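You operate a simulated robot arm through the tools that you are given. There is no shell and no other tool.

You run a simulated robot arm. Do the job below in one go: nothing can be reset, and whatever is moved stays where it is left.

JOB
Fill both cups to about the line; put them on the black tray.
Fine: juice from the white jug; put the jug back. Set down upright: white jug, cup.
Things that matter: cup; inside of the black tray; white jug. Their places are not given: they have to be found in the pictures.

The check looks at the end state, three seconds after you hand in, the way a careful person would. Anything else that was tipped, shoved, dropped, spilled or broken makes it a failure.

ROBOT AND FRAMES
A 7-joint arm with a two-finger parallel gripper, fixed in place. Base frame: the origin is at the foot of the arm, x ahead of it, y to its left, z up. Units: m, degrees, N and s.
With the tool pointing down near the work surface it reaches from about 0.48 to 0.92 m from the base axis. Its first joint turns from -115.0 to 115.0 degrees. Payload 3.91 kg.
The TCP is the grasp point between the finger pads, 0.03 m short of the fingertips. In the tool frame z runs along the fingers and y along their closing line. Largest opening 0.11 m; finger width 0.02, thickness 0.01; the body of the gripper, 0.048 by 0.112 m, starts 0.055 m behind the TCP.
Orientation is that of the tool frame in the base frame, as a unit quaternion [x, y, z, w]. With the fingers straight down and closing along the base's y, the tool's x points along the base's -x, its y along +y and its z along -z.

CONTROLS
- The arm moves only by the tool send_rows. Its argument "targets" is a list of rows, each a list of 6 numbers: the shift along the base's x, y, z in m, then the turn, a rotation vector about the base's x, y, z in degrees. In form: [[dx, dy, dz, wx, wy, wz], ...]. A call has 1 to 20 rows; each row is the pose to reach, as a shift and turn from the pose commanded when the call began. "hand" is the closure, from 0 (fully open) to 1 (shut), set as the call begins (left out, the last holds). Each row takes 0.2 s and may step no farther than 0.05 m and 8.6 degrees from the row before; otherwise, or with a gripper value out of range, the whole call is refused. A pose out of reach is approached as far as the arm can. The call stops where the force on the tool passes 40 N (or 10 N more than at its start, if that is more) or the arm is blocked; 0.2 s more then pass. Each finger travels about 0.153 m/s and halts on what it meets, pressing with about 42 N; the grip force reading is that of the motor and also rises with nothing between the fingers. The clock runs only during rows and for 0.2 s after the last one: add rows that repeat a pose to give the fingers time. The reply holds the time, the measured pose of the TCP, the force on the tool along the base axes, the opening and the grip force, in the units named above and with some noise, with the torque about the TCP (base axes, N m) and any sound that the robot's microphone picked up.
- Cameras (640 x 400 px; columns grow to the right, rows downward): "scene" is fixed at [0.2211, 0.6413, 1.4679]; the picture's right is [-0.72, -0.69, 0.00], its down [-0.42, 0.43, -0.80] and it looks along [0.56, -0.58, -0.60] (base axes); focal length 247 px, centre (320, 200). "wrist" rides on the gripper at [0.072, 0.017, -0.103] in the tool frame; the picture's right is [-0.23, 0.97, 0.00], its down [-0.76, -0.18, -0.62] and it looks along [-0.61, -0.14, 0.78] (tool axes); focal length 222 px, centre (320, 200).
- snapshot(camera): a new picture of that camera. The clock stands still meanwhile.
- lift_body(by): slides the trunk up (or, below 0, down) by that many m; the arm rides with it, the base frame stays. It gives what a move gives, with no picture.
- measure_at(camera, pixels): there is no depth. For up to 12 entries [column, row, z] of the newest picture of that camera ("zoom" is the newest enlarged one), the place [x, y] in the base frame at which the ray of that pixel passes the height z, good to about 0.003 m, but the place of the scene camera against the robot may be out by one fixed shift of up to 0.018 m in any direction. The clock stands still meanwhile.
- inspect(camera, box): a new picture of the part [left, top, right, bottom] of that camera's present view, enlarged. The clock stands still meanwhile.
- sign_off(): hands the job in; it is judged then, once.

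Leave the gripper open and the arm clear of the work at the hand-in unless told otherwise.

The tools are called after "Call:" by a JSON object that holds its "fn" and its "kwargs". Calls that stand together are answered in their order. send_rows: Moves the arm, as the interface text tells. Its arguments: {"type":"object","properties":{"targets":{"type":"array"},"hand":{"type":"number"}},"required":["targets"]} The other tools are called the same way: lift_body (by) slides the trunk up or down; snapshot (camera) takes a picture; measure_at (camera, pixels) gives the place at which the rays of pixels pass given heights; inspect (camera, box) takes an enlarged picture of a part of a camera's view; sign_off () hands the job in.

At the start:

```text
time_s: 0.0
tool_pos: [0.4847, 0.24, 1.3045]
ee_rot: [0.001, 1.0, 0.0, 0.0]
force: [-0.7, 0.0, -1.3]
ft_torque: [-0.01, 0.01, -0.04]
width: 0.1098
finger_force: 0.1
trunk travel left (down, up): [-0.8, 0.19]
```

scene: 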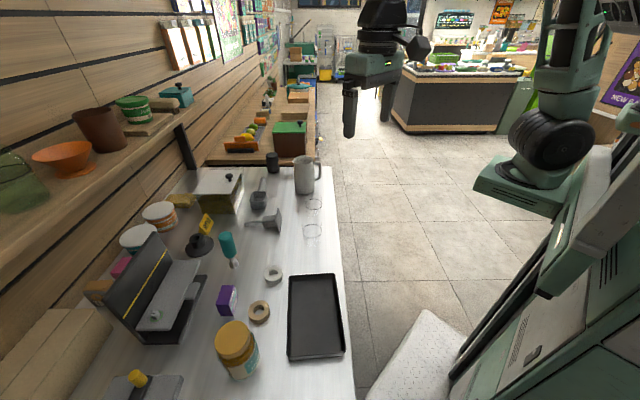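
wrist: 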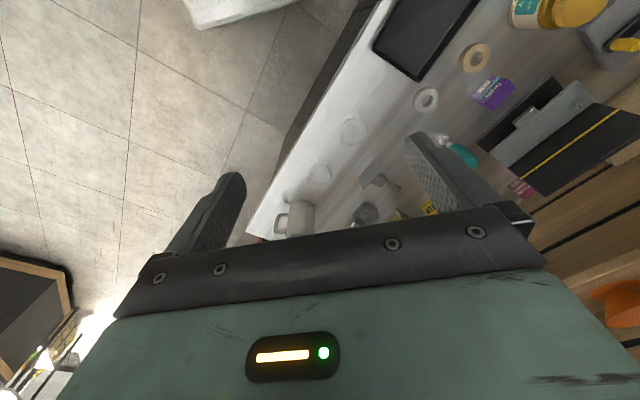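

I see a white jug near (305,175), two faint circles that may be clear cups near (313,205) and (312,232), and the black tray near (316,316). I'll enlarge these areas first.

Call:
{"fn": "inspect", "kwargs": {"camera": "scene", "box": [260, 140, 360, 250]}}

Call:
{"fn": "inspect", "kwargs": {"camera": "wrist", "box": [240, 80, 480, 240]}}

Call:
{"fn": "inspect", "kwargs": {"camera": "scene", "box": [180, 240, 380, 380]}}

```text
3.64 times, centred on (310, 195) of scene
```

zoom: 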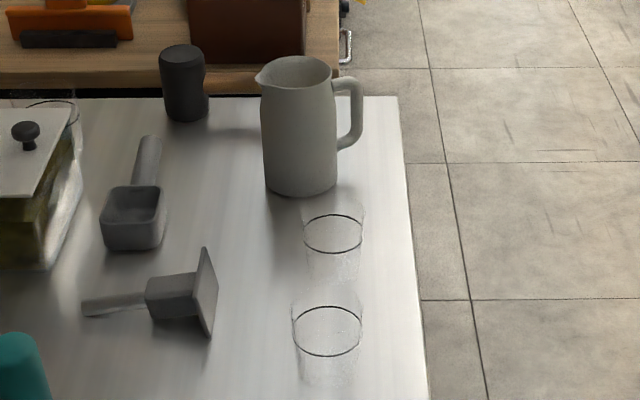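

```text
2.50 times, centred on (360, 160) of wrist
```

zoom: 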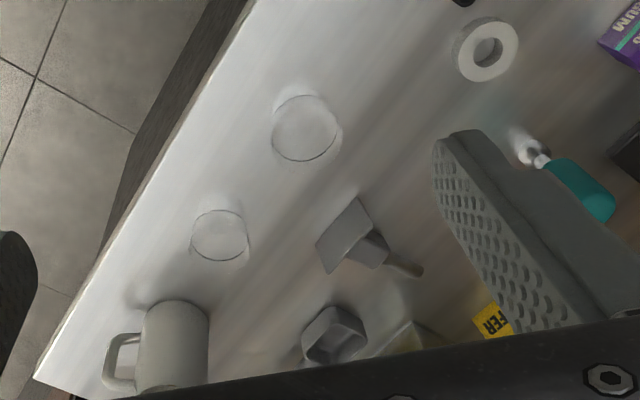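

```text
2.86 times, centred on (280, 310) of scene
```

zoom: 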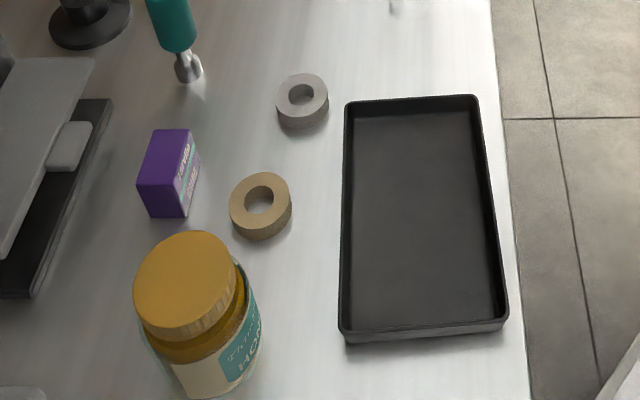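

The cups are clear, each with a dark fill line. I don't know the table height yet, so I'll triangulate common features in both cameras, using fresh full pictures.

Call:
{"fn": "snapshot", "kwargs": {"camera": "scene"}}

Call:
{"fn": "snapshot", "kwargs": {"camera": "wrist"}}

Call:
{"fn": "measure_at", "kwargs": {"camera": "scene", "pixels": [[273, 275, 0.6], [273, 275, 0.7], [273, 275, 0.8], [273, 275, 0.9], [259, 312, 0.6], [259, 312, 0.7], [259, 312, 0.8], [259, 312, 0.9]]}}

Call:
{"fn": "measure_at", "kwargs": {"camera": "wrist", "pixels": [[427, 99, 0.6], [427, 99, 0.7], [427, 99, 0.8], [427, 99, 0.9], [474, 58, 0.6], [474, 58, 0.7], [474, 58, 0.8], [474, 58, 0.9]]}}

```text
taken
```

scene: 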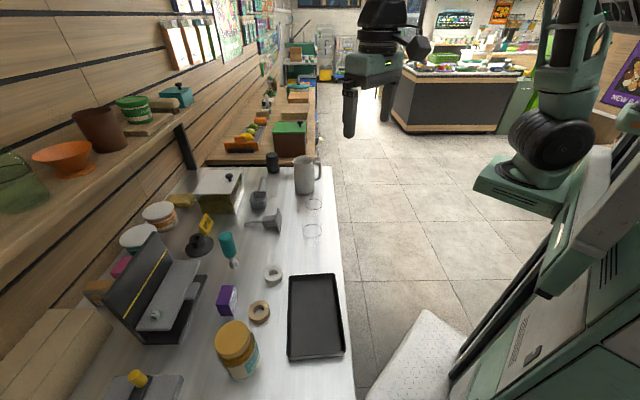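

```text
taken
```

wrist: 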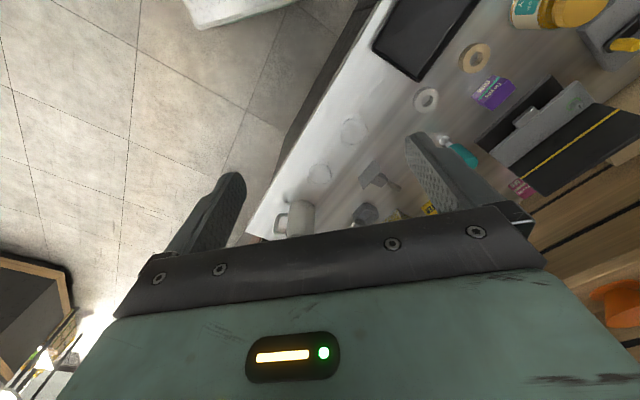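

```text
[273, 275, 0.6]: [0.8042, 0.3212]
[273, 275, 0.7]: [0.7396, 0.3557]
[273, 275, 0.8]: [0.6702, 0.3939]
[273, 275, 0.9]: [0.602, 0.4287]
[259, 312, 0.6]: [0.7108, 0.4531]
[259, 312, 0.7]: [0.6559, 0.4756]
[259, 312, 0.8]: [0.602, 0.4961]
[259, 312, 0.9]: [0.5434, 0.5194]
```

```text
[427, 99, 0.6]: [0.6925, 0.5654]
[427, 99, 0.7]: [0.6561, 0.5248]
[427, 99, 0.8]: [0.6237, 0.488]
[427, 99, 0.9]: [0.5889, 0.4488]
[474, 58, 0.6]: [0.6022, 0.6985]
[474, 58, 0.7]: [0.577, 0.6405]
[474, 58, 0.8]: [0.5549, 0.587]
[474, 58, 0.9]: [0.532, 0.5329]
```

The rays from the two cameras agree near z ≈ 0.92 for the rings, so the table top is around there. Next I'll measure the jug, cups and tray at that height.

Call:
{"fn": "measure_at", "kwargs": {"camera": "scene", "pixels": [[304, 193, 0.92], [313, 210, 0.92], [312, 238, 0.92], [289, 276, 0.93], [336, 274, 0.93], [344, 353, 0.93], [288, 358, 0.93], [333, 167, 0.92], [355, 399, 0.92], [273, 172, 0.92]]}}

Call:
{"fn": "measure_at", "kwargs": {"camera": "wrist", "pixels": [[319, 173, 0.92], [352, 131, 0.92], [300, 235, 0.92], [420, 81, 0.92], [373, 46, 0.92], [247, 235, 0.92], [478, 2, 0.92], [427, 99, 0.92], [474, 58, 0.92]]}}

```text
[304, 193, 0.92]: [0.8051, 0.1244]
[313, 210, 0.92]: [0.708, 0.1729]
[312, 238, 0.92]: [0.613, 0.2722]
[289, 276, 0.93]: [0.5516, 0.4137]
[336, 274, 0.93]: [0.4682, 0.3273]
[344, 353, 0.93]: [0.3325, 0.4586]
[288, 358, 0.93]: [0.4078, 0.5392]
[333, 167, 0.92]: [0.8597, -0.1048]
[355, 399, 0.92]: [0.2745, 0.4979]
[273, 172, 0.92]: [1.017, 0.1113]
```

```text
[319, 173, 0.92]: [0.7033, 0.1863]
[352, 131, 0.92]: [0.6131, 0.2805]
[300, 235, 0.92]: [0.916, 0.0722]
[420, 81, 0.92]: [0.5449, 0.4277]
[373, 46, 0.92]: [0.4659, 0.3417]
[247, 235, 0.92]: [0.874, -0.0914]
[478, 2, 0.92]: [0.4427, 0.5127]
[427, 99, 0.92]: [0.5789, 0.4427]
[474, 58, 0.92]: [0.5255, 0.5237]
```

At z=0.92 the cups are near (0.705,0.18) and (0.613,0.277), the jug is near (0.80,0.12) and the tray centre is near (0.44,0.435). The table runs diagonally. I'll move the wrist camera nearer to the jug and cups, staying high above them.

Call:
{"fn": "send_rows", "kwargs": {"targets": [[0, -0.04, -0.02, 0, 0, 0], [0, -0.08, -0.05, 0, 0, 0], [0, -0.12, -0.08, 0, 0, 0], [0, -0.12, -0.08, 0, 0, 0]], "hand": 0}}

Call:
{"fn": "snapshot", "kwargs": {"camera": "wrist"}}

Call:
{"fn": "inspect", "kwargs": {"camera": "wrist", "box": [280, 0, 500, 210]}}

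```text
time_s: 1.0
tool_pos: [0.4835, 0.1195, 1.225]
ee_rot: [0.0, 1.0, 0.0, 0.0]
force: [-0.4, -0.1, -0.3]
ft_torque: [0.0, 0.0, 0.02]
width: 0.1101
finger_force: 0.1
trunk travel left (down, up): [-0.8, 0.19]
```

```text
taken
```

wrist: 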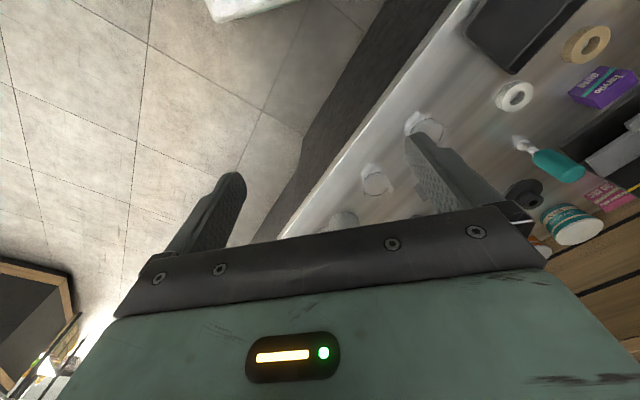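

```text
1.90 times, centred on (390, 105) of wrist
```

zoom: 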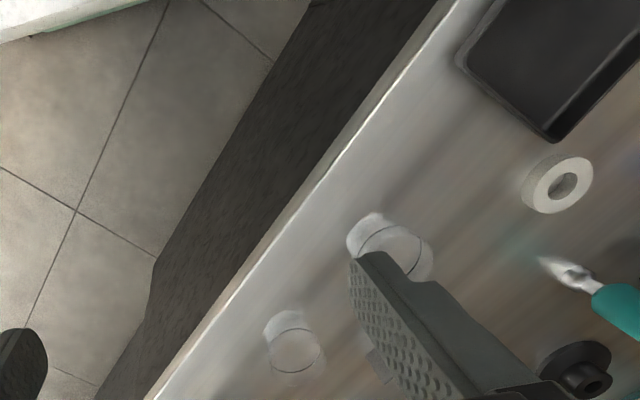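

The wrist camera looks toward the TCP, and the palm hides the far side of the view. I'll move out over the cups at a safe height for a better look.

Call:
{"fn": "send_rows", "kwargs": {"targets": [[0.04, 0.01, 0.02, 0, 0, 0], [0.08, 0.02, 0.04, 0, 0, 0], [0.12, 0.03, 0.06, 0, 0, 0], [0.16, 0.04, 0.07, 0, 0, 0], [0.2, 0.04, 0.07, 0, 0, 0], [0.2, 0.04, 0.07, 0, 0, 0]]}}

Call:
{"fn": "snapshot", "kwargs": {"camera": "wrist"}}

Call:
{"fn": "inspect", "kwargs": {"camera": "wrist", "box": [230, 0, 450, 210]}}

Call:
{"fn": "snapshot", "kwargs": {"camera": "scene"}}

```text
time_s: 2.4
tool_pos: [0.6836, 0.1584, 1.2952]
ee_rot: [0.0, 1.0, 0.0, -0.001]
force: [1.5, 0.1, 0.3]
ft_torque: [0.03, -0.04, 0.01]
width: 0.11
finger_force: 0.0
trunk travel left (down, up): [-0.8, 0.19]
```

```text
taken
```

wrist: 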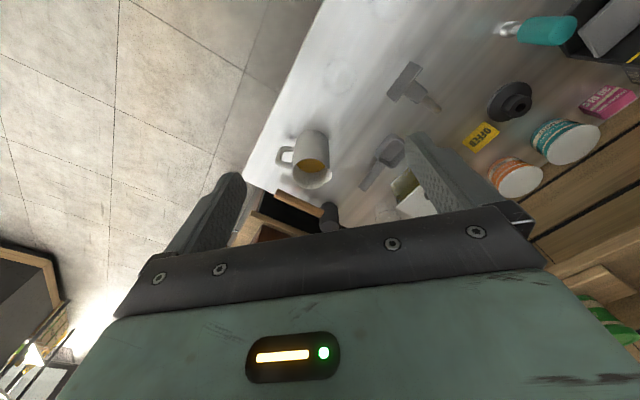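

```text
1.90 times, centred on (340, 105) of wrist
```

zoom: 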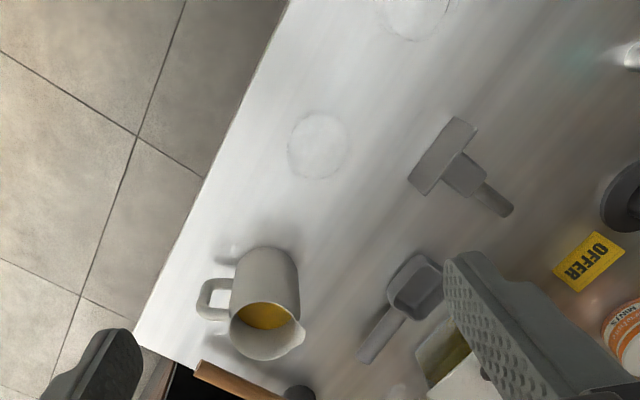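

```text
taken
```

scene: 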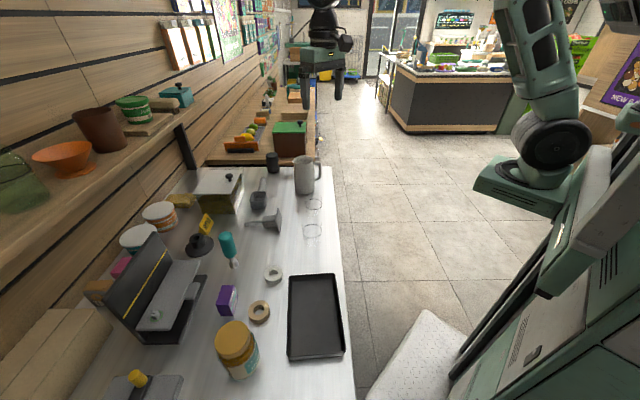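

The jug holds yellow juice, and its spout and handle are visible. I'll triangulate its rim and base, and the cup rims and bases, with rays at several heights.

Call:
{"fn": "measure_at", "kwargs": {"camera": "wrist", "pixels": [[311.6, 173.2, 1.0], [311.6, 173.2, 1.05], [311.6, 173.2, 1.1], [339, 76, 0.92], [339, 76, 0.96], [339, 76, 1.0], [388, 8, 0.92], [388, 8, 1.0], [292, 169, 1.06], [330, 174, 1.06], [331, 183, 1.06], [280, 157, 1.03]]}}

Call:
{"fn": "measure_at", "kwargs": {"camera": "scene", "pixels": [[303.7, 159.8, 1.0], [303.7, 159.8, 1.05], [303.7, 159.8, 1.1], [304, 189, 0.92], [304, 189, 0.94]]}}

Call:
{"fn": "inspect", "kwargs": {"camera": "scene", "box": [285, 145, 335, 250]}}

Call:
{"fn": "inspect", "kwargs": {"camera": "wrist", "box": [260, 110, 360, 200]}}

Call:
{"fn": "inspect", "kwargs": {"camera": "wrist", "box": [290, 0, 440, 110]}}

```text
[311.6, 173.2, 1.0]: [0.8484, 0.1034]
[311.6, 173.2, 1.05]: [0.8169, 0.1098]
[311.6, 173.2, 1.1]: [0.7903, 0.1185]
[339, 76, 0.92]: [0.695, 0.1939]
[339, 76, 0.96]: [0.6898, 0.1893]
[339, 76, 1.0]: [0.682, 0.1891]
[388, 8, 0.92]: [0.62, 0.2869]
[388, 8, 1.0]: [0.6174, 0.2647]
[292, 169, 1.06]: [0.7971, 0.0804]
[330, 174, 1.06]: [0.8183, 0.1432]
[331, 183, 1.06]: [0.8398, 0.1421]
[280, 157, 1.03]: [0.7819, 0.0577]
```

```text
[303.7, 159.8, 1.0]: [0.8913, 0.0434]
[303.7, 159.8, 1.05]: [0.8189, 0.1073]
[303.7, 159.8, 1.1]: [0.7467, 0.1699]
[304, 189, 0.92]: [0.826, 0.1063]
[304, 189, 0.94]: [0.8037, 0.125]
```

```text
3.81 times, centred on (310, 198) of scene
```

zoom: 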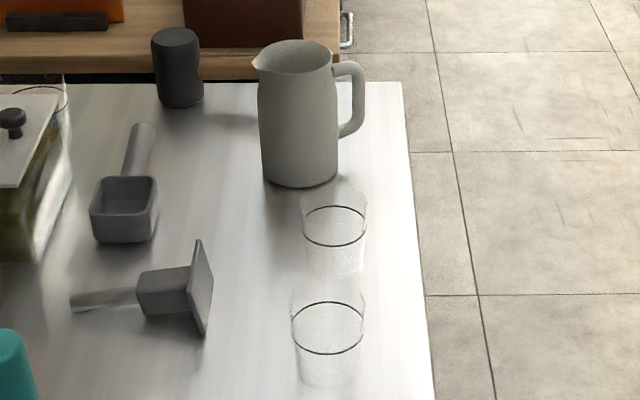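

```text
4.44 times, centred on (310, 155) of wrist
```

zoom: 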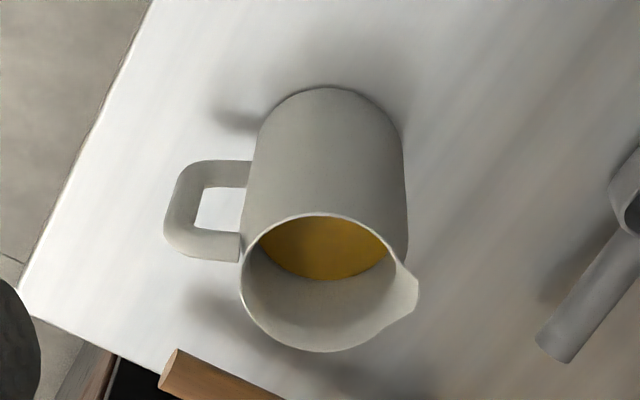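

```text
3.64 times, centred on (365, 55) of wrist
```

zoom: 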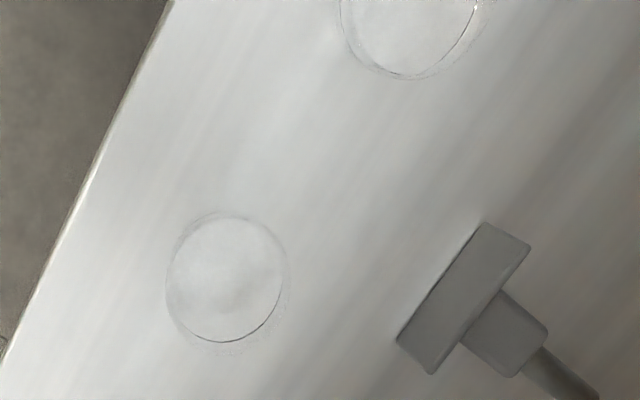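

I'll measure the spout and handle direction on the jug in both pictures.

Call:
{"fn": "measure_at", "kwargs": {"camera": "wrist", "pixels": [[276.7, 161.3, 1.05], [292, 165.8, 1.05], [310, 173.7, 1.05], [331.4, 175.3, 1.05], [292.2, 173.7, 1.05], [310, 189.2, 1.05], [310, 157.9, 1.05], [310, 130, 0.92], [296, 145, 0.92], [329.3, 145, 0.92]]}}

Call:
{"fn": "measure_at", "kwargs": {"camera": "scene", "pixels": [[292.7, 160.2, 1.05], [303.4, 160, 1.05], [320.5, 162.9, 1.05]]}}

```text
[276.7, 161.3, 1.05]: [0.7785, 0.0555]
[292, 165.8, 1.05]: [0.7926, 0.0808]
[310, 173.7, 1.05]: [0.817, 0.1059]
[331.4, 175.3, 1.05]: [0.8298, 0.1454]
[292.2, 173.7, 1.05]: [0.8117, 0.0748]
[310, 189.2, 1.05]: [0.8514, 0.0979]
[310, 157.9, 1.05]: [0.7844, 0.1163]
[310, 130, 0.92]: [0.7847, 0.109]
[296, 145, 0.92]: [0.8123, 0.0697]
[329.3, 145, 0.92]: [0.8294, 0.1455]
```

```text
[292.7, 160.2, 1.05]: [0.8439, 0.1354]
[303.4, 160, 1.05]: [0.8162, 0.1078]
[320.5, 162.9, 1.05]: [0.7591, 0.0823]
```

The jug rim is about z=1.05, centred at (0.817,0.107), and the spout heads about 65°. Before touching anything I'll check that the arm can reach a pouring pose above the tray, with the hand empty. I move there and spin the hand so the camera side faces away from the robot.

Call:
{"fn": "send_rows", "kwargs": {"targets": [[-0.0138, 0.0165, 0, 0, 0, -7.94], [-0.0275, 0.033, 0, 0, 0, -15.88], [-0.0413, 0.0495, 0, 0, 0, -23.8], [-0.055, 0.066, 0, 0, 0, -31.8], [-0.069, 0.0825, 0, 0, 0, -39.7], [-0.0826, 0.099, 0, 0, 0, -47.6], [-0.096, 0.1155, 0, 0, 0, -55.6], [-0.11, 0.132, 0, 0, 0, -63.5], [-0.124, 0.1485, 0, 0, 0, -71.5], [-0.138, 0.165, 0, 0, 0, -79.4], [-0.151, 0.1815, 0, 0, 0, -87.3], [-0.165, 0.198, 0, 0, 0, -95.3], [-0.179, 0.2145, 0, 0, 0, -103.2], [-0.193, 0.231, 0, 0, 0, -111.2], [-0.207, 0.2475, 0, 0, 0, -119.1], [-0.22, 0.264, 0, 0, 0, -127], [-0.234, 0.282, 0, 0, 0, -135], [-0.234, 0.282, 0, 0, 0, -135]]}}

Call:
{"fn": "snapshot", "kwargs": {"camera": "wrist"}}

Call:
{"fn": "snapshot", "kwargs": {"camera": "scene"}}

```text
time_s: 6.0
tool_pos: [0.5726, 0.3631, 1.2956]
ee_rot: [0.955, 0.291, -0.037, -0.039]
force: [-3.4, -1.4, 3.3]
ft_torque: [0.16, -0.34, -0.06]
width: 0.1101
finger_force: 0.0
trunk travel left (down, up): [-0.8, 0.19]
stopped in row 17: the arm was blocked; the commanded pose is now the measured one
```

```text
taken
```

wrist: 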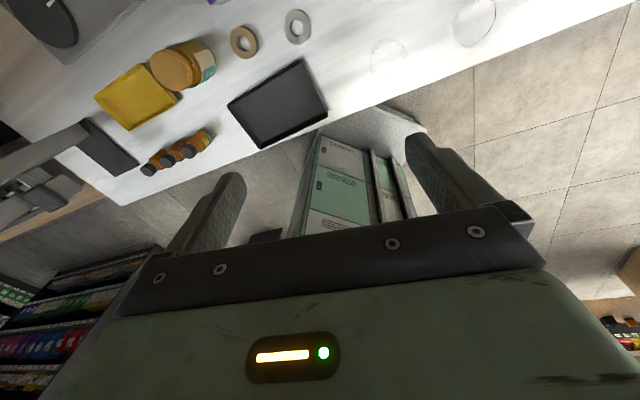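

```text
taken
```

scene: 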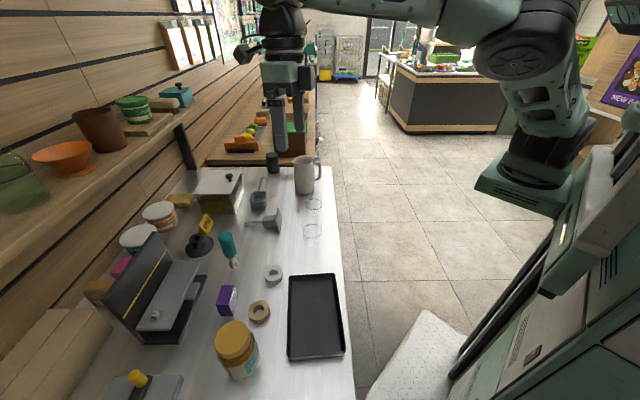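

The spin hit a joint limit at about −146° yaw, so pouring straight toward the robot isn't reachable that way. I'll unwind the yaw, and then test a sideways pour pose with the other spin direction.

Call:
{"fn": "send_rows", "kwargs": {"targets": [[0, 0, 0, 0, 0, 8.5], [0, 0, 0, 0, 0, 17], [0, 0, 0, 0, 0, 25.5], [0, 0, 0, 0, 0, 34], [0, 0, 0, 0, 0, 42.5], [0, 0, 0, 0, 0, 51], [0, 0, 0, 0, 0, 59.5], [0, 0, 0, 0, 0, 68], [0, 0, 0, 0, 0, 76.5], [0, 0, 0, 0, 0, 85], [0, 0, 0, 0, 0, 93.5], [0, 0, 0, 0, 0, 102], [0, 0, 0, 0, 0, 110.5], [0, 0, 0, 0, 0, 119], [0, 0, 0, 0, 0, 127.5], [0, 0, 0, 0, 0, 136], [0, 0, 0, 0, 0, 144.5], [0, 0, 0, 0, 0, 144.5]]}}

```text
time_s: 9.8
tool_pos: [0.5766, 0.3661, 1.2866]
ee_rot: [0.015, 0.998, -0.045, 0.027]
force: [0.5, 0.0, 0.9]
ft_torque: [0.03, 0.01, -0.01]
width: 0.1099
finger_force: 0.1
trunk travel left (down, up): [-0.8, 0.19]
```

I'm back near yaw 0 with a small tilt. I'll level the tool.

Call:
{"fn": "send_rows", "kwargs": {"targets": [[0, 0, 0, 5.16, 3.1, 1.7], [0, 0, 0, 5.16, 3.1, 1.7]]}}

```text
time_s: 10.4
tool_pos: [0.5756, 0.3673, 1.285]
ee_rot: [0.0, 1.0, -0.001, -0.001]
force: [-0.6, 0.7, -0.2]
ft_torque: [-0.03, -0.03, -0.01]
width: 0.1097
finger_force: 0.0
trunk travel left (down, up): [-0.8, 0.19]
```

The tool is level. Now I'll spin the positive way while moving over the tray.

Call:
{"fn": "send_rows", "kwargs": {"targets": [[-0.007, 0.004, 0, 0, 0, 8.33], [-0.014, 0.008, 0, 0, 0, 16.66], [-0.021, 0.012, 0, 0, 0, 25], [-0.028, 0.016, 0, 0, 0, 33.3], [-0.035, 0.02, 0, 0, 0, 41.7], [-0.042, 0.024, 0, 0, 0, 50], [-0.049, 0.028, 0, 0, 0, 58.3], [-0.056, 0.032, 0, 0, 0, 66.7], [-0.063, 0.036, 0, 0, 0, 75], [-0.07, 0.04, 0, 0, 0, 83.3], [-0.077, 0.044, 0, 0, 0, 91.6], [-0.084, 0.048, 0, 0, 0, 100], [-0.091, 0.052, 0, 0, 0, 108.3], [-0.098, 0.056, 0, 0, 0, 116.6], [-0.105, 0.06, 0, 0, 0, 125], [-0.112, 0.064, 0, 0, 0, 133.3], [-0.119, 0.068, 0, 0, 0, 141.6], [-0.126, 0.072, 0, 0, 0, 150], [-0.126, 0.072, 0, 0, 0, 150]]}}

Call:
{"fn": "snapshot", "kwargs": {"camera": "wrist"}}

```text
time_s: 14.4
tool_pos: [0.4502, 0.4396, 1.2851]
ee_rot: [0.966, -0.257, -0.001, -0.001]
force: [-0.3, 0.6, 0.1]
ft_torque: [0.01, -0.01, 0.04]
width: 0.11
finger_force: 0.1
trunk travel left (down, up): [-0.8, 0.19]
```

```text
taken
```

wrist: 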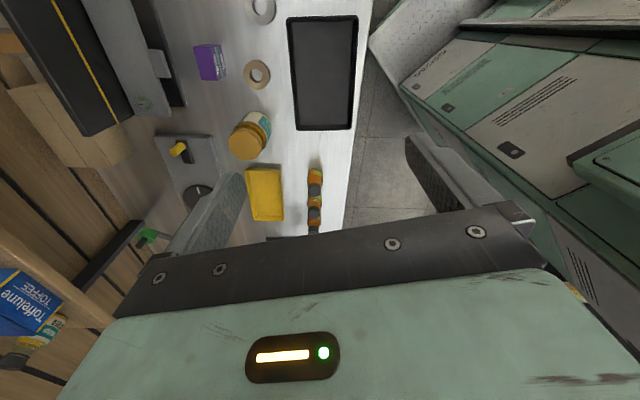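

That worked. Now I'll test the pour tilt in the air here: 80° about the horizontal axis (−0.5,−0.866,0).

Call:
{"fn": "send_rows", "kwargs": {"targets": [[0, 0, 0, -4, -6.93, 0], [0, 0, 0, -8, -13.86, 0], [0, 0, 0, -12, -20.8, 0], [0, 0, 0, -16, -27.7, 0], [0, 0, 0, -20, -34.6, 0], [0, 0, 0, -24, -41.6, 0], [0, 0, 0, -28, -48.5, 0], [0, 0, 0, -32, -55.4, 0], [0, 0, 0, -36, -62.35, 0], [0, 0, 0, -40, -69.3, 0], [0, 0, 0, -40, -69.3, 0]]}}

Call:
{"fn": "snapshot", "kwargs": {"camera": "scene"}}

```text
time_s: 16.7
tool_pos: [0.5339, 0.3948, 1.3007]
ee_rot: [0.724, -0.263, 0.604, 0.203]
force: [0.2, -0.1, 0.0]
ft_torque: [-0.03, -0.02, 0.06]
width: 0.1099
finger_force: 0.1
trunk travel left (down, up): [-0.8, 0.19]
stopped in row 11: the arm was blocked; the commanded pose is now the measured one
```

```text
taken
```

scene: 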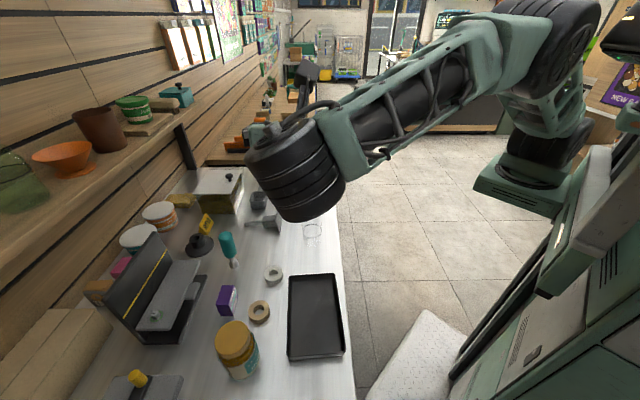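

The tray is too close for an 80° tilt: the arm settled at (0.534,0.395), about 0.66 m out. The cups' present spots are farther out, so I'll fill them there and carry them afterwards. While tilted, I'll move to the pour spot for cup 1 to check reach, staying high above everything.

Call:
{"fn": "send_rows", "kwargs": {"targets": [[0.022, -0.027, 0, 0, 0, -2.2], [0.044, -0.054, 0, 0, 0, -4.4], [0.066, -0.081, 0, 0, 0, -6.7], [0.088, -0.108, 0, 0, 0, -8.9], [0.11, -0.135, 0, 0, 0, -11.1], [0.132, -0.162, 0, 0, 0, -13.3], [0.154, -0.19, 0, 0, 0, -15.6], [0.176, -0.217, 0, 0, 0, -17.8], [0.196, -0.243, 0, 0, 0, -20], [0.196, -0.243, 0, 0, 0, -20]]}}

Call:
{"fn": "snapshot", "kwargs": {"camera": "scene"}}

```text
time_s: 18.9
tool_pos: [0.7231, 0.1554, 1.2972]
ee_rot: [0.671, -0.377, 0.561, 0.304]
force: [-0.6, -0.1, -0.2]
ft_torque: [0.02, 0.06, -0.01]
width: 0.1099
finger_force: 0.1
trunk travel left (down, up): [-0.8, 0.19]
```

```text
taken
```

scene: 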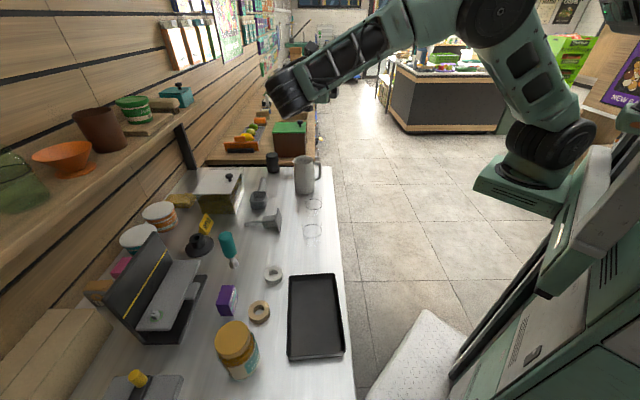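

The arm reaches here. Now I'll test 16° more tilt at this spot.

Call:
{"fn": "send_rows", "kwargs": {"targets": [[0, 0, 0, -6.13, -5.14, 0], [0, 0, 0, -12.26, -10.29, 0], [0, 0, 0, -12.26, -10.29, 0], [0, 0, 0, -12.26, -10.29, 0]]}}

```text
time_s: 19.9
tool_pos: [0.7227, 0.1552, 1.2964]
ee_rot: [0.581, -0.341, 0.657, 0.339]
force: [-0.8, 0.3, -1.4]
ft_torque: [-0.03, -0.03, -0.01]
width: 0.1101
finger_force: 0.0
trunk travel left (down, up): [-0.8, 0.19]
```

A tilt of 95° is reachable for cup 1. Next I'll test the cup 2 spot.

Call:
{"fn": "send_rows", "kwargs": {"targets": [[-0.02, 0.023, 0, 0, 0, 0], [-0.04, 0.046, 0, 0, 0, 0], [-0.06, 0.069, 0, 0, 0, 0], [-0.078, 0.09, 0, 0, 0, 0], [-0.078, 0.09, 0, 0, 0, 0], [-0.078, 0.09, 0, 0, 0, 0]]}}

```text
time_s: 21.3
tool_pos: [0.6447, 0.2442, 1.2962]
ee_rot: [0.581, -0.341, 0.657, 0.339]
force: [0.1, 0.0, -0.2]
ft_torque: [0.02, -0.06, -0.02]
width: 0.1101
finger_force: 0.0
trunk travel left (down, up): [-0.8, 0.19]
```

Reachable there too. Now I'll untilt the hand back to vertical, about axis (0.845,0.534,0) by 95.3°.

Call:
{"fn": "send_rows", "kwargs": {"targets": [[0, 0, 0, 6.71, 4.24, 0], [0, 0, 0, 13.4, 8.5, 0], [0, 0, 0, 20.1, 12.7, 0], [0, 0, 0, 26.8, 17, 0], [0, 0, 0, 33.5, 21.2, 0], [0, 0, 0, 40.3, 25.4, 0], [0, 0, 0, 47, 29.7, 0], [0, 0, 0, 53.7, 33.9, 0], [0, 0, 0, 60.4, 38.2, 0], [0, 0, 0, 67.1, 42.4, 0], [0, 0, 0, 73.8, 46.6, 0], [0, 0, 0, 80.5, 50.9, 0], [0, 0, 0, 80.5, 50.9, 0]]}}

```text
time_s: 24.1
tool_pos: [0.645, 0.2467, 1.2968]
ee_rot: [0.862, -0.506, 0.0, -0.001]
force: [-0.3, 0.6, 0.0]
ft_torque: [-0.05, 0.0, 0.01]
width: 0.1101
finger_force: 0.1
trunk travel left (down, up): [-0.8, 0.19]
```

The tool is level at yaw ≈119°. I'll go above the jug at yaw 66° to see its rim, spout and handle from directly above.

Call:
{"fn": "send_rows", "kwargs": {"targets": [[0.022, -0.022, 0, 0, 0, -7.6], [0.044, -0.045, 0, 0, 0, -15.2], [0.067, -0.067, 0, 0, 0, -22.8], [0.089, -0.09, -0.01, 0, 0, -30.4], [0.111, -0.112, -0.02, 0, 0, -38], [0.133, -0.135, -0.03, 0, 0, -45.6], [0.155, -0.157, -0.045, 0, 0, -53.2], [0.155, -0.157, -0.045, 0, 0, -53.2]]}}

Call:
{"fn": "snapshot", "kwargs": {"camera": "wrist"}}

Call:
{"fn": "inspect", "kwargs": {"camera": "wrist", "box": [240, 40, 400, 220]}}

```text
time_s: 25.9
tool_pos: [0.8016, 0.0882, 1.2498]
ee_rot: [-0.544, 0.839, 0.0, 0.0]
force: [0.2, 0.0, 0.2]
ft_torque: [-0.01, 0.0, -0.01]
width: 0.1102
finger_force: 0.0
trunk travel left (down, up): [-0.8, 0.19]
```

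```text
taken
```

wrist: 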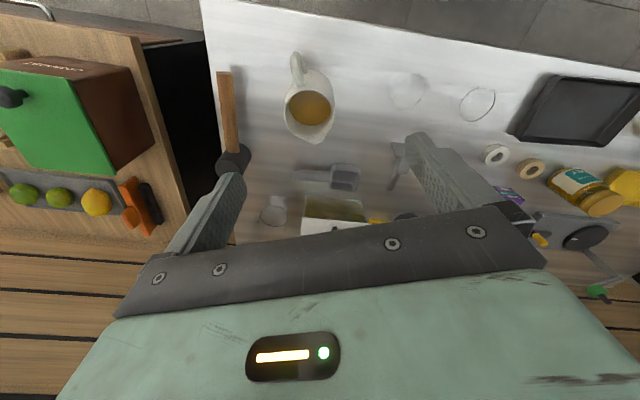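

```text
2.22 times, centred on (320, 130) of wrist
```

zoom: 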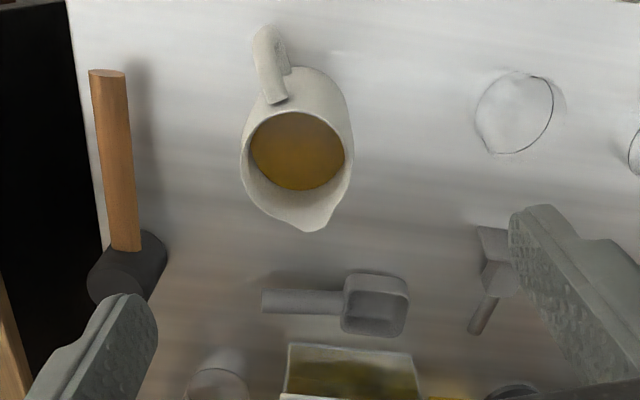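

From above, the spout points down in the picture near zoom (313,230) and the handle up near (265,40). I'll measure the exact positions from this enlarged view.

Call:
{"fn": "measure_at", "kwargs": {"camera": "zoom", "pixels": [[297, 160, 1.055], [313, 230, 1.055], [276, 100, 1.05], [264, 35, 1.03], [241, 160, 1.055], [352, 160, 1.055], [297, 103, 1.055], [297, 215, 1.055], [515, 112, 0.99], [515, 112, 0.95], [477, 112, 0.99], [553, 112, 0.99]]}}

```text
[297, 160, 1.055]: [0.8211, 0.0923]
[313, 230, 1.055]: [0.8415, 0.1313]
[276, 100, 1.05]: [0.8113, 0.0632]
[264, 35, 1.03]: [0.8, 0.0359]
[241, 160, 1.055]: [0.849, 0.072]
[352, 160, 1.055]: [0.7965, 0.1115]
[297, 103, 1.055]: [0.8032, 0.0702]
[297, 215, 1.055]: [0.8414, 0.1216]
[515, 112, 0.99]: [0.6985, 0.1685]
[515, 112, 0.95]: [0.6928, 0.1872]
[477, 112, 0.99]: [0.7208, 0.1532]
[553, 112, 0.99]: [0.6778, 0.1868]
```

The jug heading is 66°. I'll use the rings and tray corners in this view to pin the table height with wrist-camera rays only.

Call:
{"fn": "measure_at", "kwargs": {"camera": "wrist", "pixels": [[496, 155, 0.9], [496, 155, 0.92], [496, 155, 0.94], [531, 169, 0.9], [531, 169, 0.92], [531, 169, 0.94], [477, 103, 0.92], [477, 103, 0.98], [550, 75, 0.92], [516, 135, 0.92]]}}

```text
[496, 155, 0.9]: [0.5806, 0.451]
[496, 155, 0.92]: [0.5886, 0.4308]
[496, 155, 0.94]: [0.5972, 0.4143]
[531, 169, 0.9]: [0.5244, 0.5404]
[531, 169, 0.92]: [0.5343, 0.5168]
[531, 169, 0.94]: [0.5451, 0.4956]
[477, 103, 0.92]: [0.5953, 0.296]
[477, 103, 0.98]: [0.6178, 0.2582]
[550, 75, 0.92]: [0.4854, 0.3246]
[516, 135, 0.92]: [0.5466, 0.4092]
```

Wrist rays put the ring tops near z≈0.91, so the table is about 0.90. The jug rim is about 1.03, its centre (0.826,0.099), and its heading 66°. I'll raise the arm and centre it over the jug.

Call:
{"fn": "send_rows", "kwargs": {"targets": [[0.006, 0.003, 0.03, 0, 0, 0], [0.012, 0.006, 0.06, 0, 0, 0], [0.018, 0.008, 0.09, 0, 0, 0], [0.0245, 0.0108, 0.1, 0, 0, 0], [0.0245, 0.0108, 0.1, 0, 0, 0]]}}

```text
time_s: 27.1
tool_pos: [0.8249, 0.098, 1.3518]
ee_rot: [-0.544, 0.839, -0.001, -0.001]
force: [0.4, 0.3, 0.7]
ft_torque: [0.01, -0.01, 0.0]
width: 0.11
finger_force: 0.1
trunk travel left (down, up): [-0.8, 0.19]
```

The hand is at z=1.35. I'll lower the trunk by 0.2 m, which should bring it to about 1.15, still above the jug.

Call:
{"fn": "lift_body", "kwargs": {"by": -0.2}}

Call:
{"fn": "snapshot", "kwargs": {"camera": "wrist"}}

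Call:
{"fn": "inspect", "kwargs": {"camera": "wrist", "box": [220, 20, 420, 220]}}

Call:
{"fn": "snapshot", "kwargs": {"camera": "scene"}}

```text
time_s: 29.3
tool_pos: [0.825, 0.0986, 1.1529]
ee_rot: [-0.545, 0.839, -0.001, 0.0]
force: [0.7, 0.3, -0.8]
ft_torque: [0.02, 0.04, -0.01]
width: 0.1101
finger_force: 0.0
trunk travel left (down, up): [-0.6, 0.39]
```

```text
taken
```

wrist: 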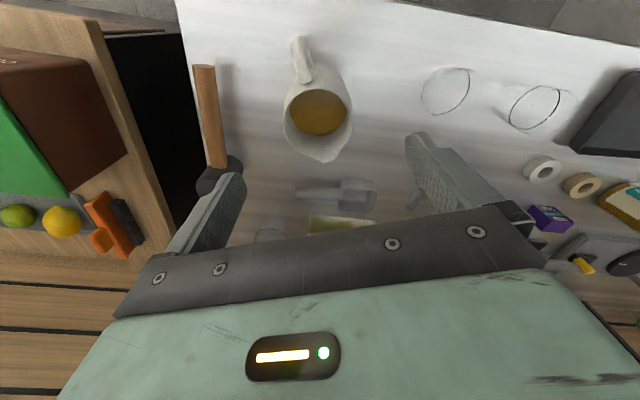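

```text
2.00 times, centred on (320, 120) of wrist
```

zoom: 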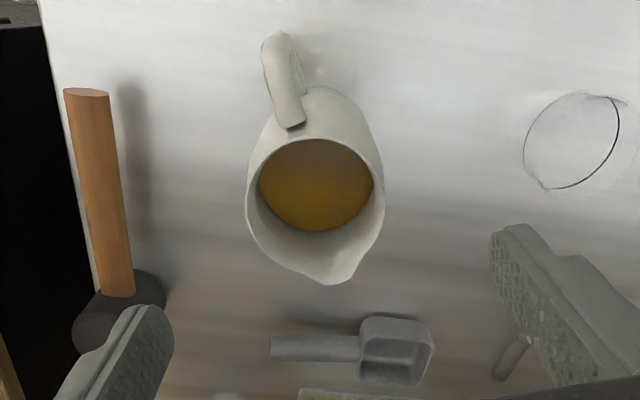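

```text
taken
```

scene: 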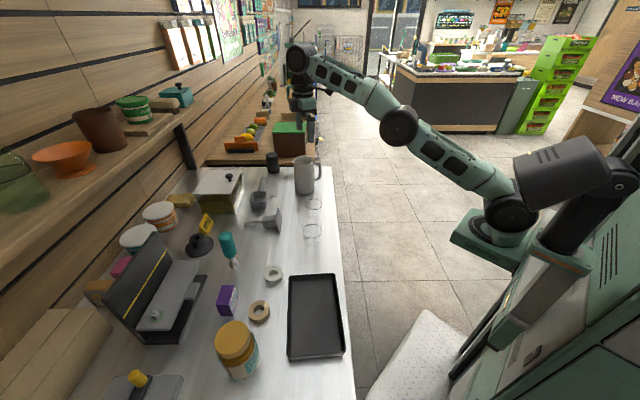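

Left of the jug I notice a mallet with a black head and wooden handle, so I need its distance from the left finger. I'll measure it and re-measure the rim centre.

Call:
{"fn": "measure_at", "kwargs": {"camera": "zoom", "pixels": [[316, 206, 1.03], [338, 284, 1.035], [247, 200, 1.03], [385, 200, 1.03], [316, 138, 1.03], [165, 295, 0.96], [165, 295, 0.92], [120, 310, 0.98], [130, 200, 0.95], [130, 200, 0.92], [282, 45, 1.01], [290, 120, 1.03]]}}

Call:
{"fn": "inspect", "kwargs": {"camera": "scene", "box": [250, 130, 340, 200]}}

```text
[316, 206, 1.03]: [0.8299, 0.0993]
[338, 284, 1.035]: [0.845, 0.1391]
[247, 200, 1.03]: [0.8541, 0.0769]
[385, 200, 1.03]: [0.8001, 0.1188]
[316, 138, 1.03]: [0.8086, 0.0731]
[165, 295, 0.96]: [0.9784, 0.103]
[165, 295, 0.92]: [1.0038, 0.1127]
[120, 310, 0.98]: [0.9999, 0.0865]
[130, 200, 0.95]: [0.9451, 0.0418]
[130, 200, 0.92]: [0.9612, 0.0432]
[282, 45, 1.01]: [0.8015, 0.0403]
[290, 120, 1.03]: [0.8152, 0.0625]
```

```text
5.71 times, centred on (295, 165) of scene
```

zoom: 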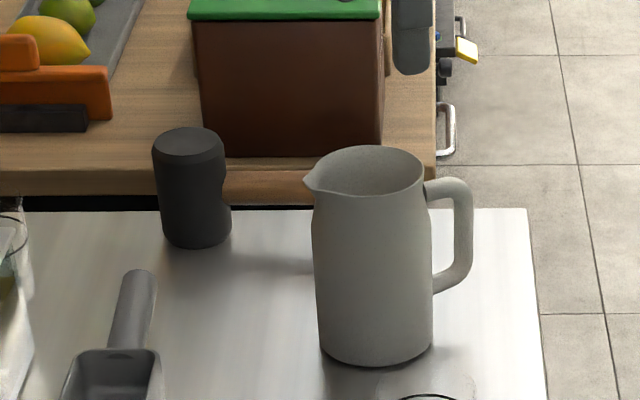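

The mallet is about 0.13 m away, so the finger clears it. Rim centre is ≈(0.829,0.099). I'll descend to z≈1.07, with the fingertips just above the rim, and check alignment.

Call:
{"fn": "send_rows", "kwargs": {"targets": [[0.002, 0.0, -0.03, 0, 0, 0], [0.003, 0.0, -0.06, 0, 0, 0], [0.003, 0.0, -0.083, 0, 0, 0], [0.003, 0.0, -0.083, 0, 0, 0]]}}

Call:
{"fn": "snapshot", "kwargs": {"camera": "wrist"}}

Call:
{"fn": "inspect", "kwargs": {"camera": "scene", "box": [250, 110, 350, 200]}}

```text
time_s: 30.3
tool_pos: [0.8281, 0.1004, 1.0691]
ee_rot: [-0.545, 0.838, 0.0, 0.0]
force: [0.4, -0.5, -0.1]
ft_torque: [0.01, 0.0, -0.03]
width: 0.1102
finger_force: 0.0
trunk travel left (down, up): [-0.6, 0.39]
```

```text
taken
```

wrist: 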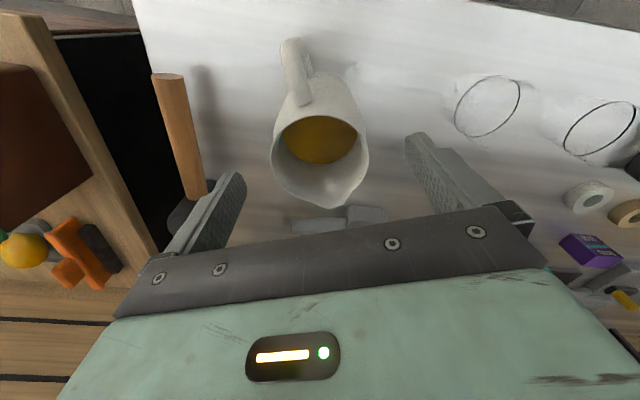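

```text
4.44 times, centred on (300, 155) of scene
```

zoom: 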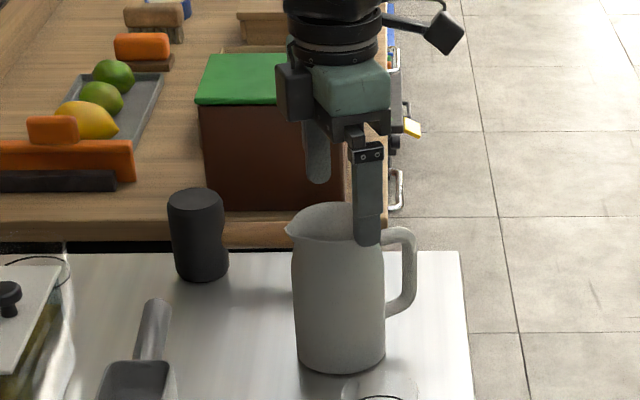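

The scene picture shows the near finger beside the jug as expected. I'll check the rim centre against the TCP once more.

Call:
{"fn": "measure_at", "kwargs": {"camera": "wrist", "pixels": [[320, 157, 1.03], [320, 157, 1.02], [271, 155, 1.03], [369, 155, 1.03], [337, 207, 1.035], [320, 113, 1.03]]}}

```text
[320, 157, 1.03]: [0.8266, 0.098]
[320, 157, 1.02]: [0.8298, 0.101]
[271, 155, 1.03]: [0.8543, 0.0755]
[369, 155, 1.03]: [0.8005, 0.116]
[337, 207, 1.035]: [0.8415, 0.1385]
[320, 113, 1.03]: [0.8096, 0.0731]
```

Centred at (0.828,0.099). I'll descend to z≈0.992 with open fingers and watch the force.

Call:
{"fn": "send_rows", "kwargs": {"targets": [[0.0, -0.001, -0.02, 0, 0, 0], [0.0, -0.001, -0.04, 0, 0, 0], [0.0, -0.001, -0.06, 0, 0, 0], [0.0, -0.001, -0.075, 0, 0, 0], [0.0, -0.001, -0.075, 0, 0, 0]]}}

Call:
{"fn": "inspect", "kwargs": {"camera": "scene", "box": [250, 110, 350, 200]}}

Call:
{"fn": "snapshot", "kwargs": {"camera": "wrist"}}

```text
time_s: 31.5
tool_pos: [0.828, 0.098, 0.9924]
ee_rot: [-0.544, 0.839, 0.0, 0.0]
force: [0.7, -0.1, 0.4]
ft_torque: [0.0, -0.02, -0.01]
width: 0.11
finger_force: 0.0
trunk travel left (down, up): [-0.6, 0.39]
```

```text
4.44 times, centred on (300, 155) of scene
```

zoom: 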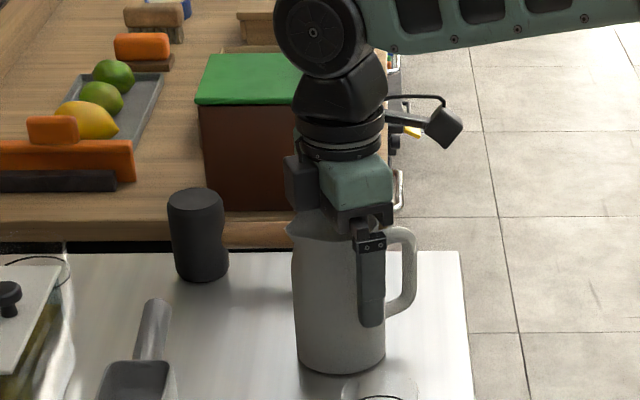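

```text
taken
```

wrist: 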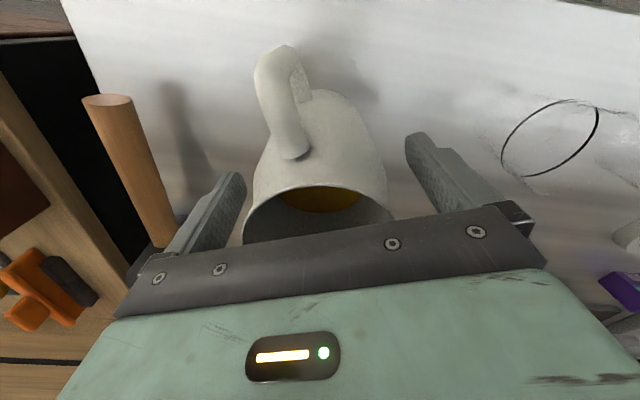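

The fingers straddle the jug body, with the palm just above the rim and no contact force. Now I'll close the gripper.

Call:
{"fn": "send_rows", "kwargs": {"targets": [[0, 0, 0, 0, 0, 0], [0, 0, 0, 0, 0, 0], [0, 0, 0, 0, 0, 0], [0, 0, 0, 0, 0, 0]], "hand": 1}}

Call:
{"fn": "snapshot", "kwargs": {"camera": "wrist"}}

```text
time_s: 32.5
tool_pos: [0.8273, 0.099, 0.9934]
ee_rot: [-0.545, 0.838, 0.0, 0.0]
force: [0.1, -1.6, -0.2]
ft_torque: [-0.04, -0.1, -0.03]
width: 0.0786
finger_force: 41.9
trunk travel left (down, up): [-0.6, 0.39]
```

```text
taken
```

wrist: 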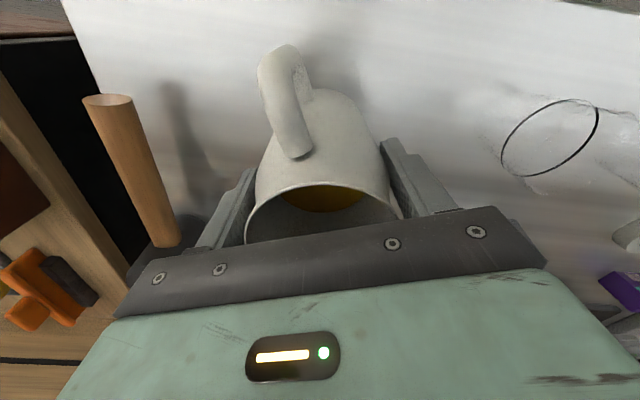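

The grip is good: width 0.0786 m and 42 N. I'll lift straight up a little and read the weight.

Call:
{"fn": "send_rows", "kwargs": {"targets": [[0, 0, 0.01, 0, 0, 0], [0, 0, 0.03, 0, 0, 0], [0, 0, 0.05, 0, 0, 0], [0, 0, 0.07, 0, 0, 0], [0, 0, 0.07, 0, 0, 0], [0, 0, 0.07, 0, 0, 0]]}}

Call:
{"fn": "inspect", "kwargs": {"camera": "scene", "box": [250, 110, 350, 200]}}

```text
time_s: 33.9
tool_pos: [0.8266, 0.0969, 1.0644]
ee_rot: [-0.544, 0.839, 0.001, -0.001]
force: [-0.1, 0.4, -3.1]
ft_torque: [0.0, 0.01, -0.03]
width: 0.0792
finger_force: 42.0
trunk travel left (down, up): [-0.6, 0.39]
```

```text
4.44 times, centred on (300, 155) of scene
```

zoom: 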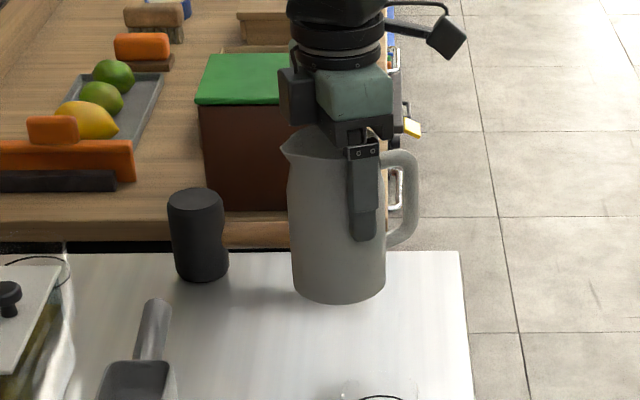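

The jug is lifted cleanly and the load reads about 3 N. The wrist view from here shows the cups' fill lines, so I'll take a picture to locate the cups precisely.

Call:
{"fn": "snapshot", "kwargs": {"camera": "wrist"}}

Call:
{"fn": "inspect", "kwargs": {"camera": "wrist", "box": [430, 50, 640, 190]}}

```text
taken
```

wrist: 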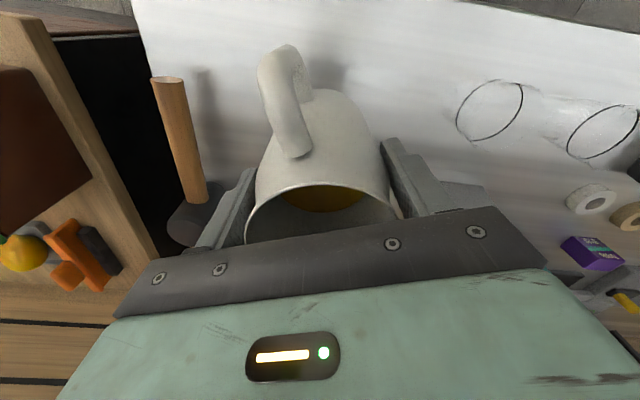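

```text
2.86 times, centred on (535, 120) of wrist
```

zoom: 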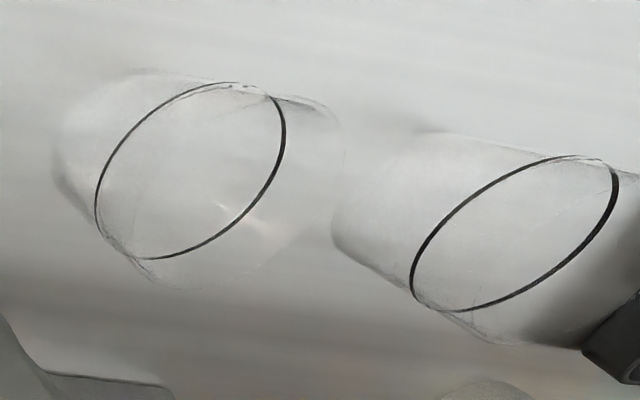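

I'll measure both line centres and extents at candidate heights.

Call:
{"fn": "measure_at", "kwargs": {"camera": "zoom", "pixels": [[190, 171, 0.93], [190, 171, 0.95], [190, 171, 0.97], [95, 215, 0.95], [285, 127, 0.95], [514, 234, 0.93], [514, 234, 0.95], [514, 234, 0.97], [60, 170, 0.905], [300, 270, 0.98]]}}

```text
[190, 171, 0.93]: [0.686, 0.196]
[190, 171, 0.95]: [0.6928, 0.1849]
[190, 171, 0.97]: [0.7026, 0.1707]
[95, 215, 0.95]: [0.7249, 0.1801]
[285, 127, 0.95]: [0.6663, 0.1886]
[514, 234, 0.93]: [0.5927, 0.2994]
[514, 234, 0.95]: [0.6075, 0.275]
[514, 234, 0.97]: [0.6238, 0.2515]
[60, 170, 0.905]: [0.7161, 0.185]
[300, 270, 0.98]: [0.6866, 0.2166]
```

The cups are at ≈(0.690,0.188) and (0.603,0.280), with the line at z≈0.945. I estimate the jug's juice level at z≈0.973, so pouring should start near 57° of tilt. I'll raise the jug and turn it gently so the spout heads 120°, staging behind cup 1.

Call:
{"fn": "send_rows", "kwargs": {"targets": [[0, 0, 0.012, 0, 0, 0], [0, 0, 0.03, 0, 0, 2], [-0.005, -0.001, 0.045, 0, 0, 6], [-0.013, -0.002, 0.056, 0, 0, 11], [-0.021, -0.0035, 0.056, 0, 0, 16], [-0.029, -0.005, 0.056, 0, 0, 21], [-0.037, -0.006, 0.056, 0, 0, 26], [-0.045, -0.0075, 0.056, 0, 0, 31], [-0.053, -0.009, 0.056, 0, 0, 36], [-0.06, -0.01, 0.056, 0, 0, 41], [-0.067, -0.011, 0.056, 0, 0, 46], [-0.073, -0.012, 0.056, 0, 0, 51], [-0.077, -0.013, 0.056, 0, 0, 54], [-0.077, -0.013, 0.056, 0, 0, 54], [-0.077, -0.013, 0.056, 0, 0, 54]]}}

Call:
{"fn": "snapshot", "kwargs": {"camera": "scene"}}

```text
time_s: 37.1
tool_pos: [0.7523, 0.0839, 1.1196]
ee_rot: [0.866, -0.5, 0.001, 0.0]
force: [0.2, 1.3, -3.9]
ft_torque: [0.03, -0.01, -0.02]
width: 0.0788
finger_force: 41.7
trunk travel left (down, up): [-0.6, 0.39]
```

```text
taken
```

scene: 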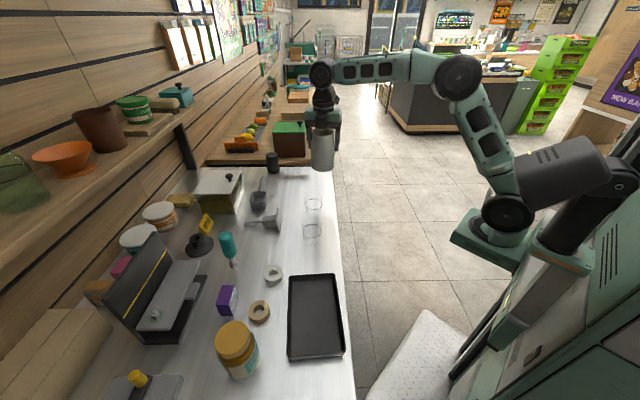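

The jug is staged at (0.752,0.084,1.12). I'll tilt gently to 48°, which is below the estimated pour start, while the lip is still short of the cup.

Call:
{"fn": "send_rows", "kwargs": {"targets": [[0, 0, 0, -3.46, -2, 0], [0, 0, 0, -6.93, -4, 0], [0, 0, 0, -10.39, -6, 0], [0, 0, 0, -13.86, -8, 0], [0, 0, 0, -17.3, -10, 0], [0, 0, 0, -20.8, -12, 0], [0, 0, 0, -24.2, -14, 0], [0, 0, 0, -27.7, -16, 0], [0, 0, 0, -31.2, -18, 0], [0, 0, 0, -34.6, -20, 0], [0, 0, 0, -38.1, -22, 0], [0, 0, 0, -41.6, -24, 0], [0, 0, 0, -41.6, -24, 0], [0, 0, 0, -41.6, -24, 0]]}}

Call:
{"fn": "snapshot", "kwargs": {"camera": "scene"}}

Call:
{"fn": "inspect", "kwargs": {"camera": "scene", "box": [270, 120, 370, 250]}}

Call:
{"fn": "snapshot", "kwargs": {"camera": "wrist"}}

```text
time_s: 40.1
tool_pos: [0.7515, 0.0844, 1.1201]
ee_rot: [0.791, -0.456, 0.352, 0.204]
force: [0.0, -0.4, -3.7]
ft_torque: [0.05, 0.04, -0.03]
width: 0.0791
finger_force: 42.1
trunk travel left (down, up): [-0.6, 0.39]
```

```text
taken
```

scene: 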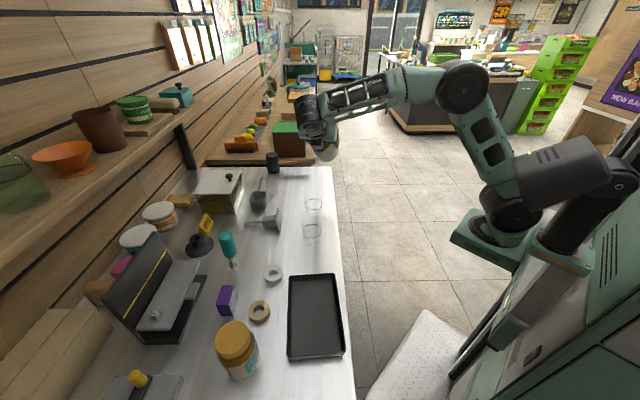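

```text
3.08 times, centred on (320, 185) of scene
```

zoom: 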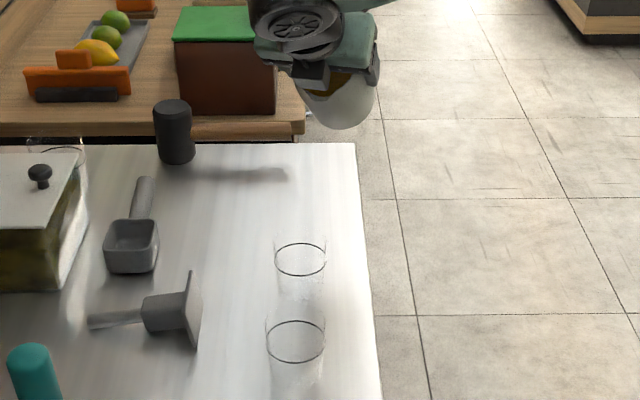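

```text
taken
```

wrist: 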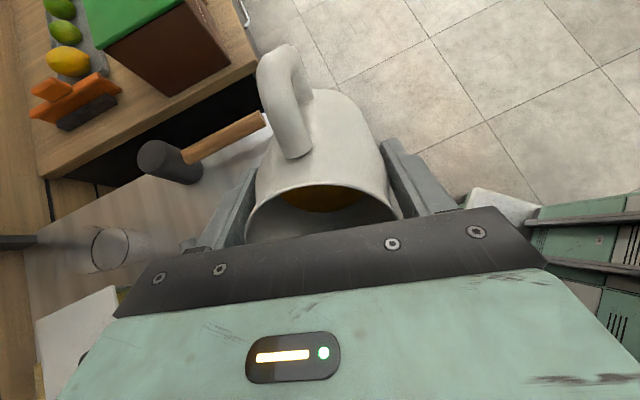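

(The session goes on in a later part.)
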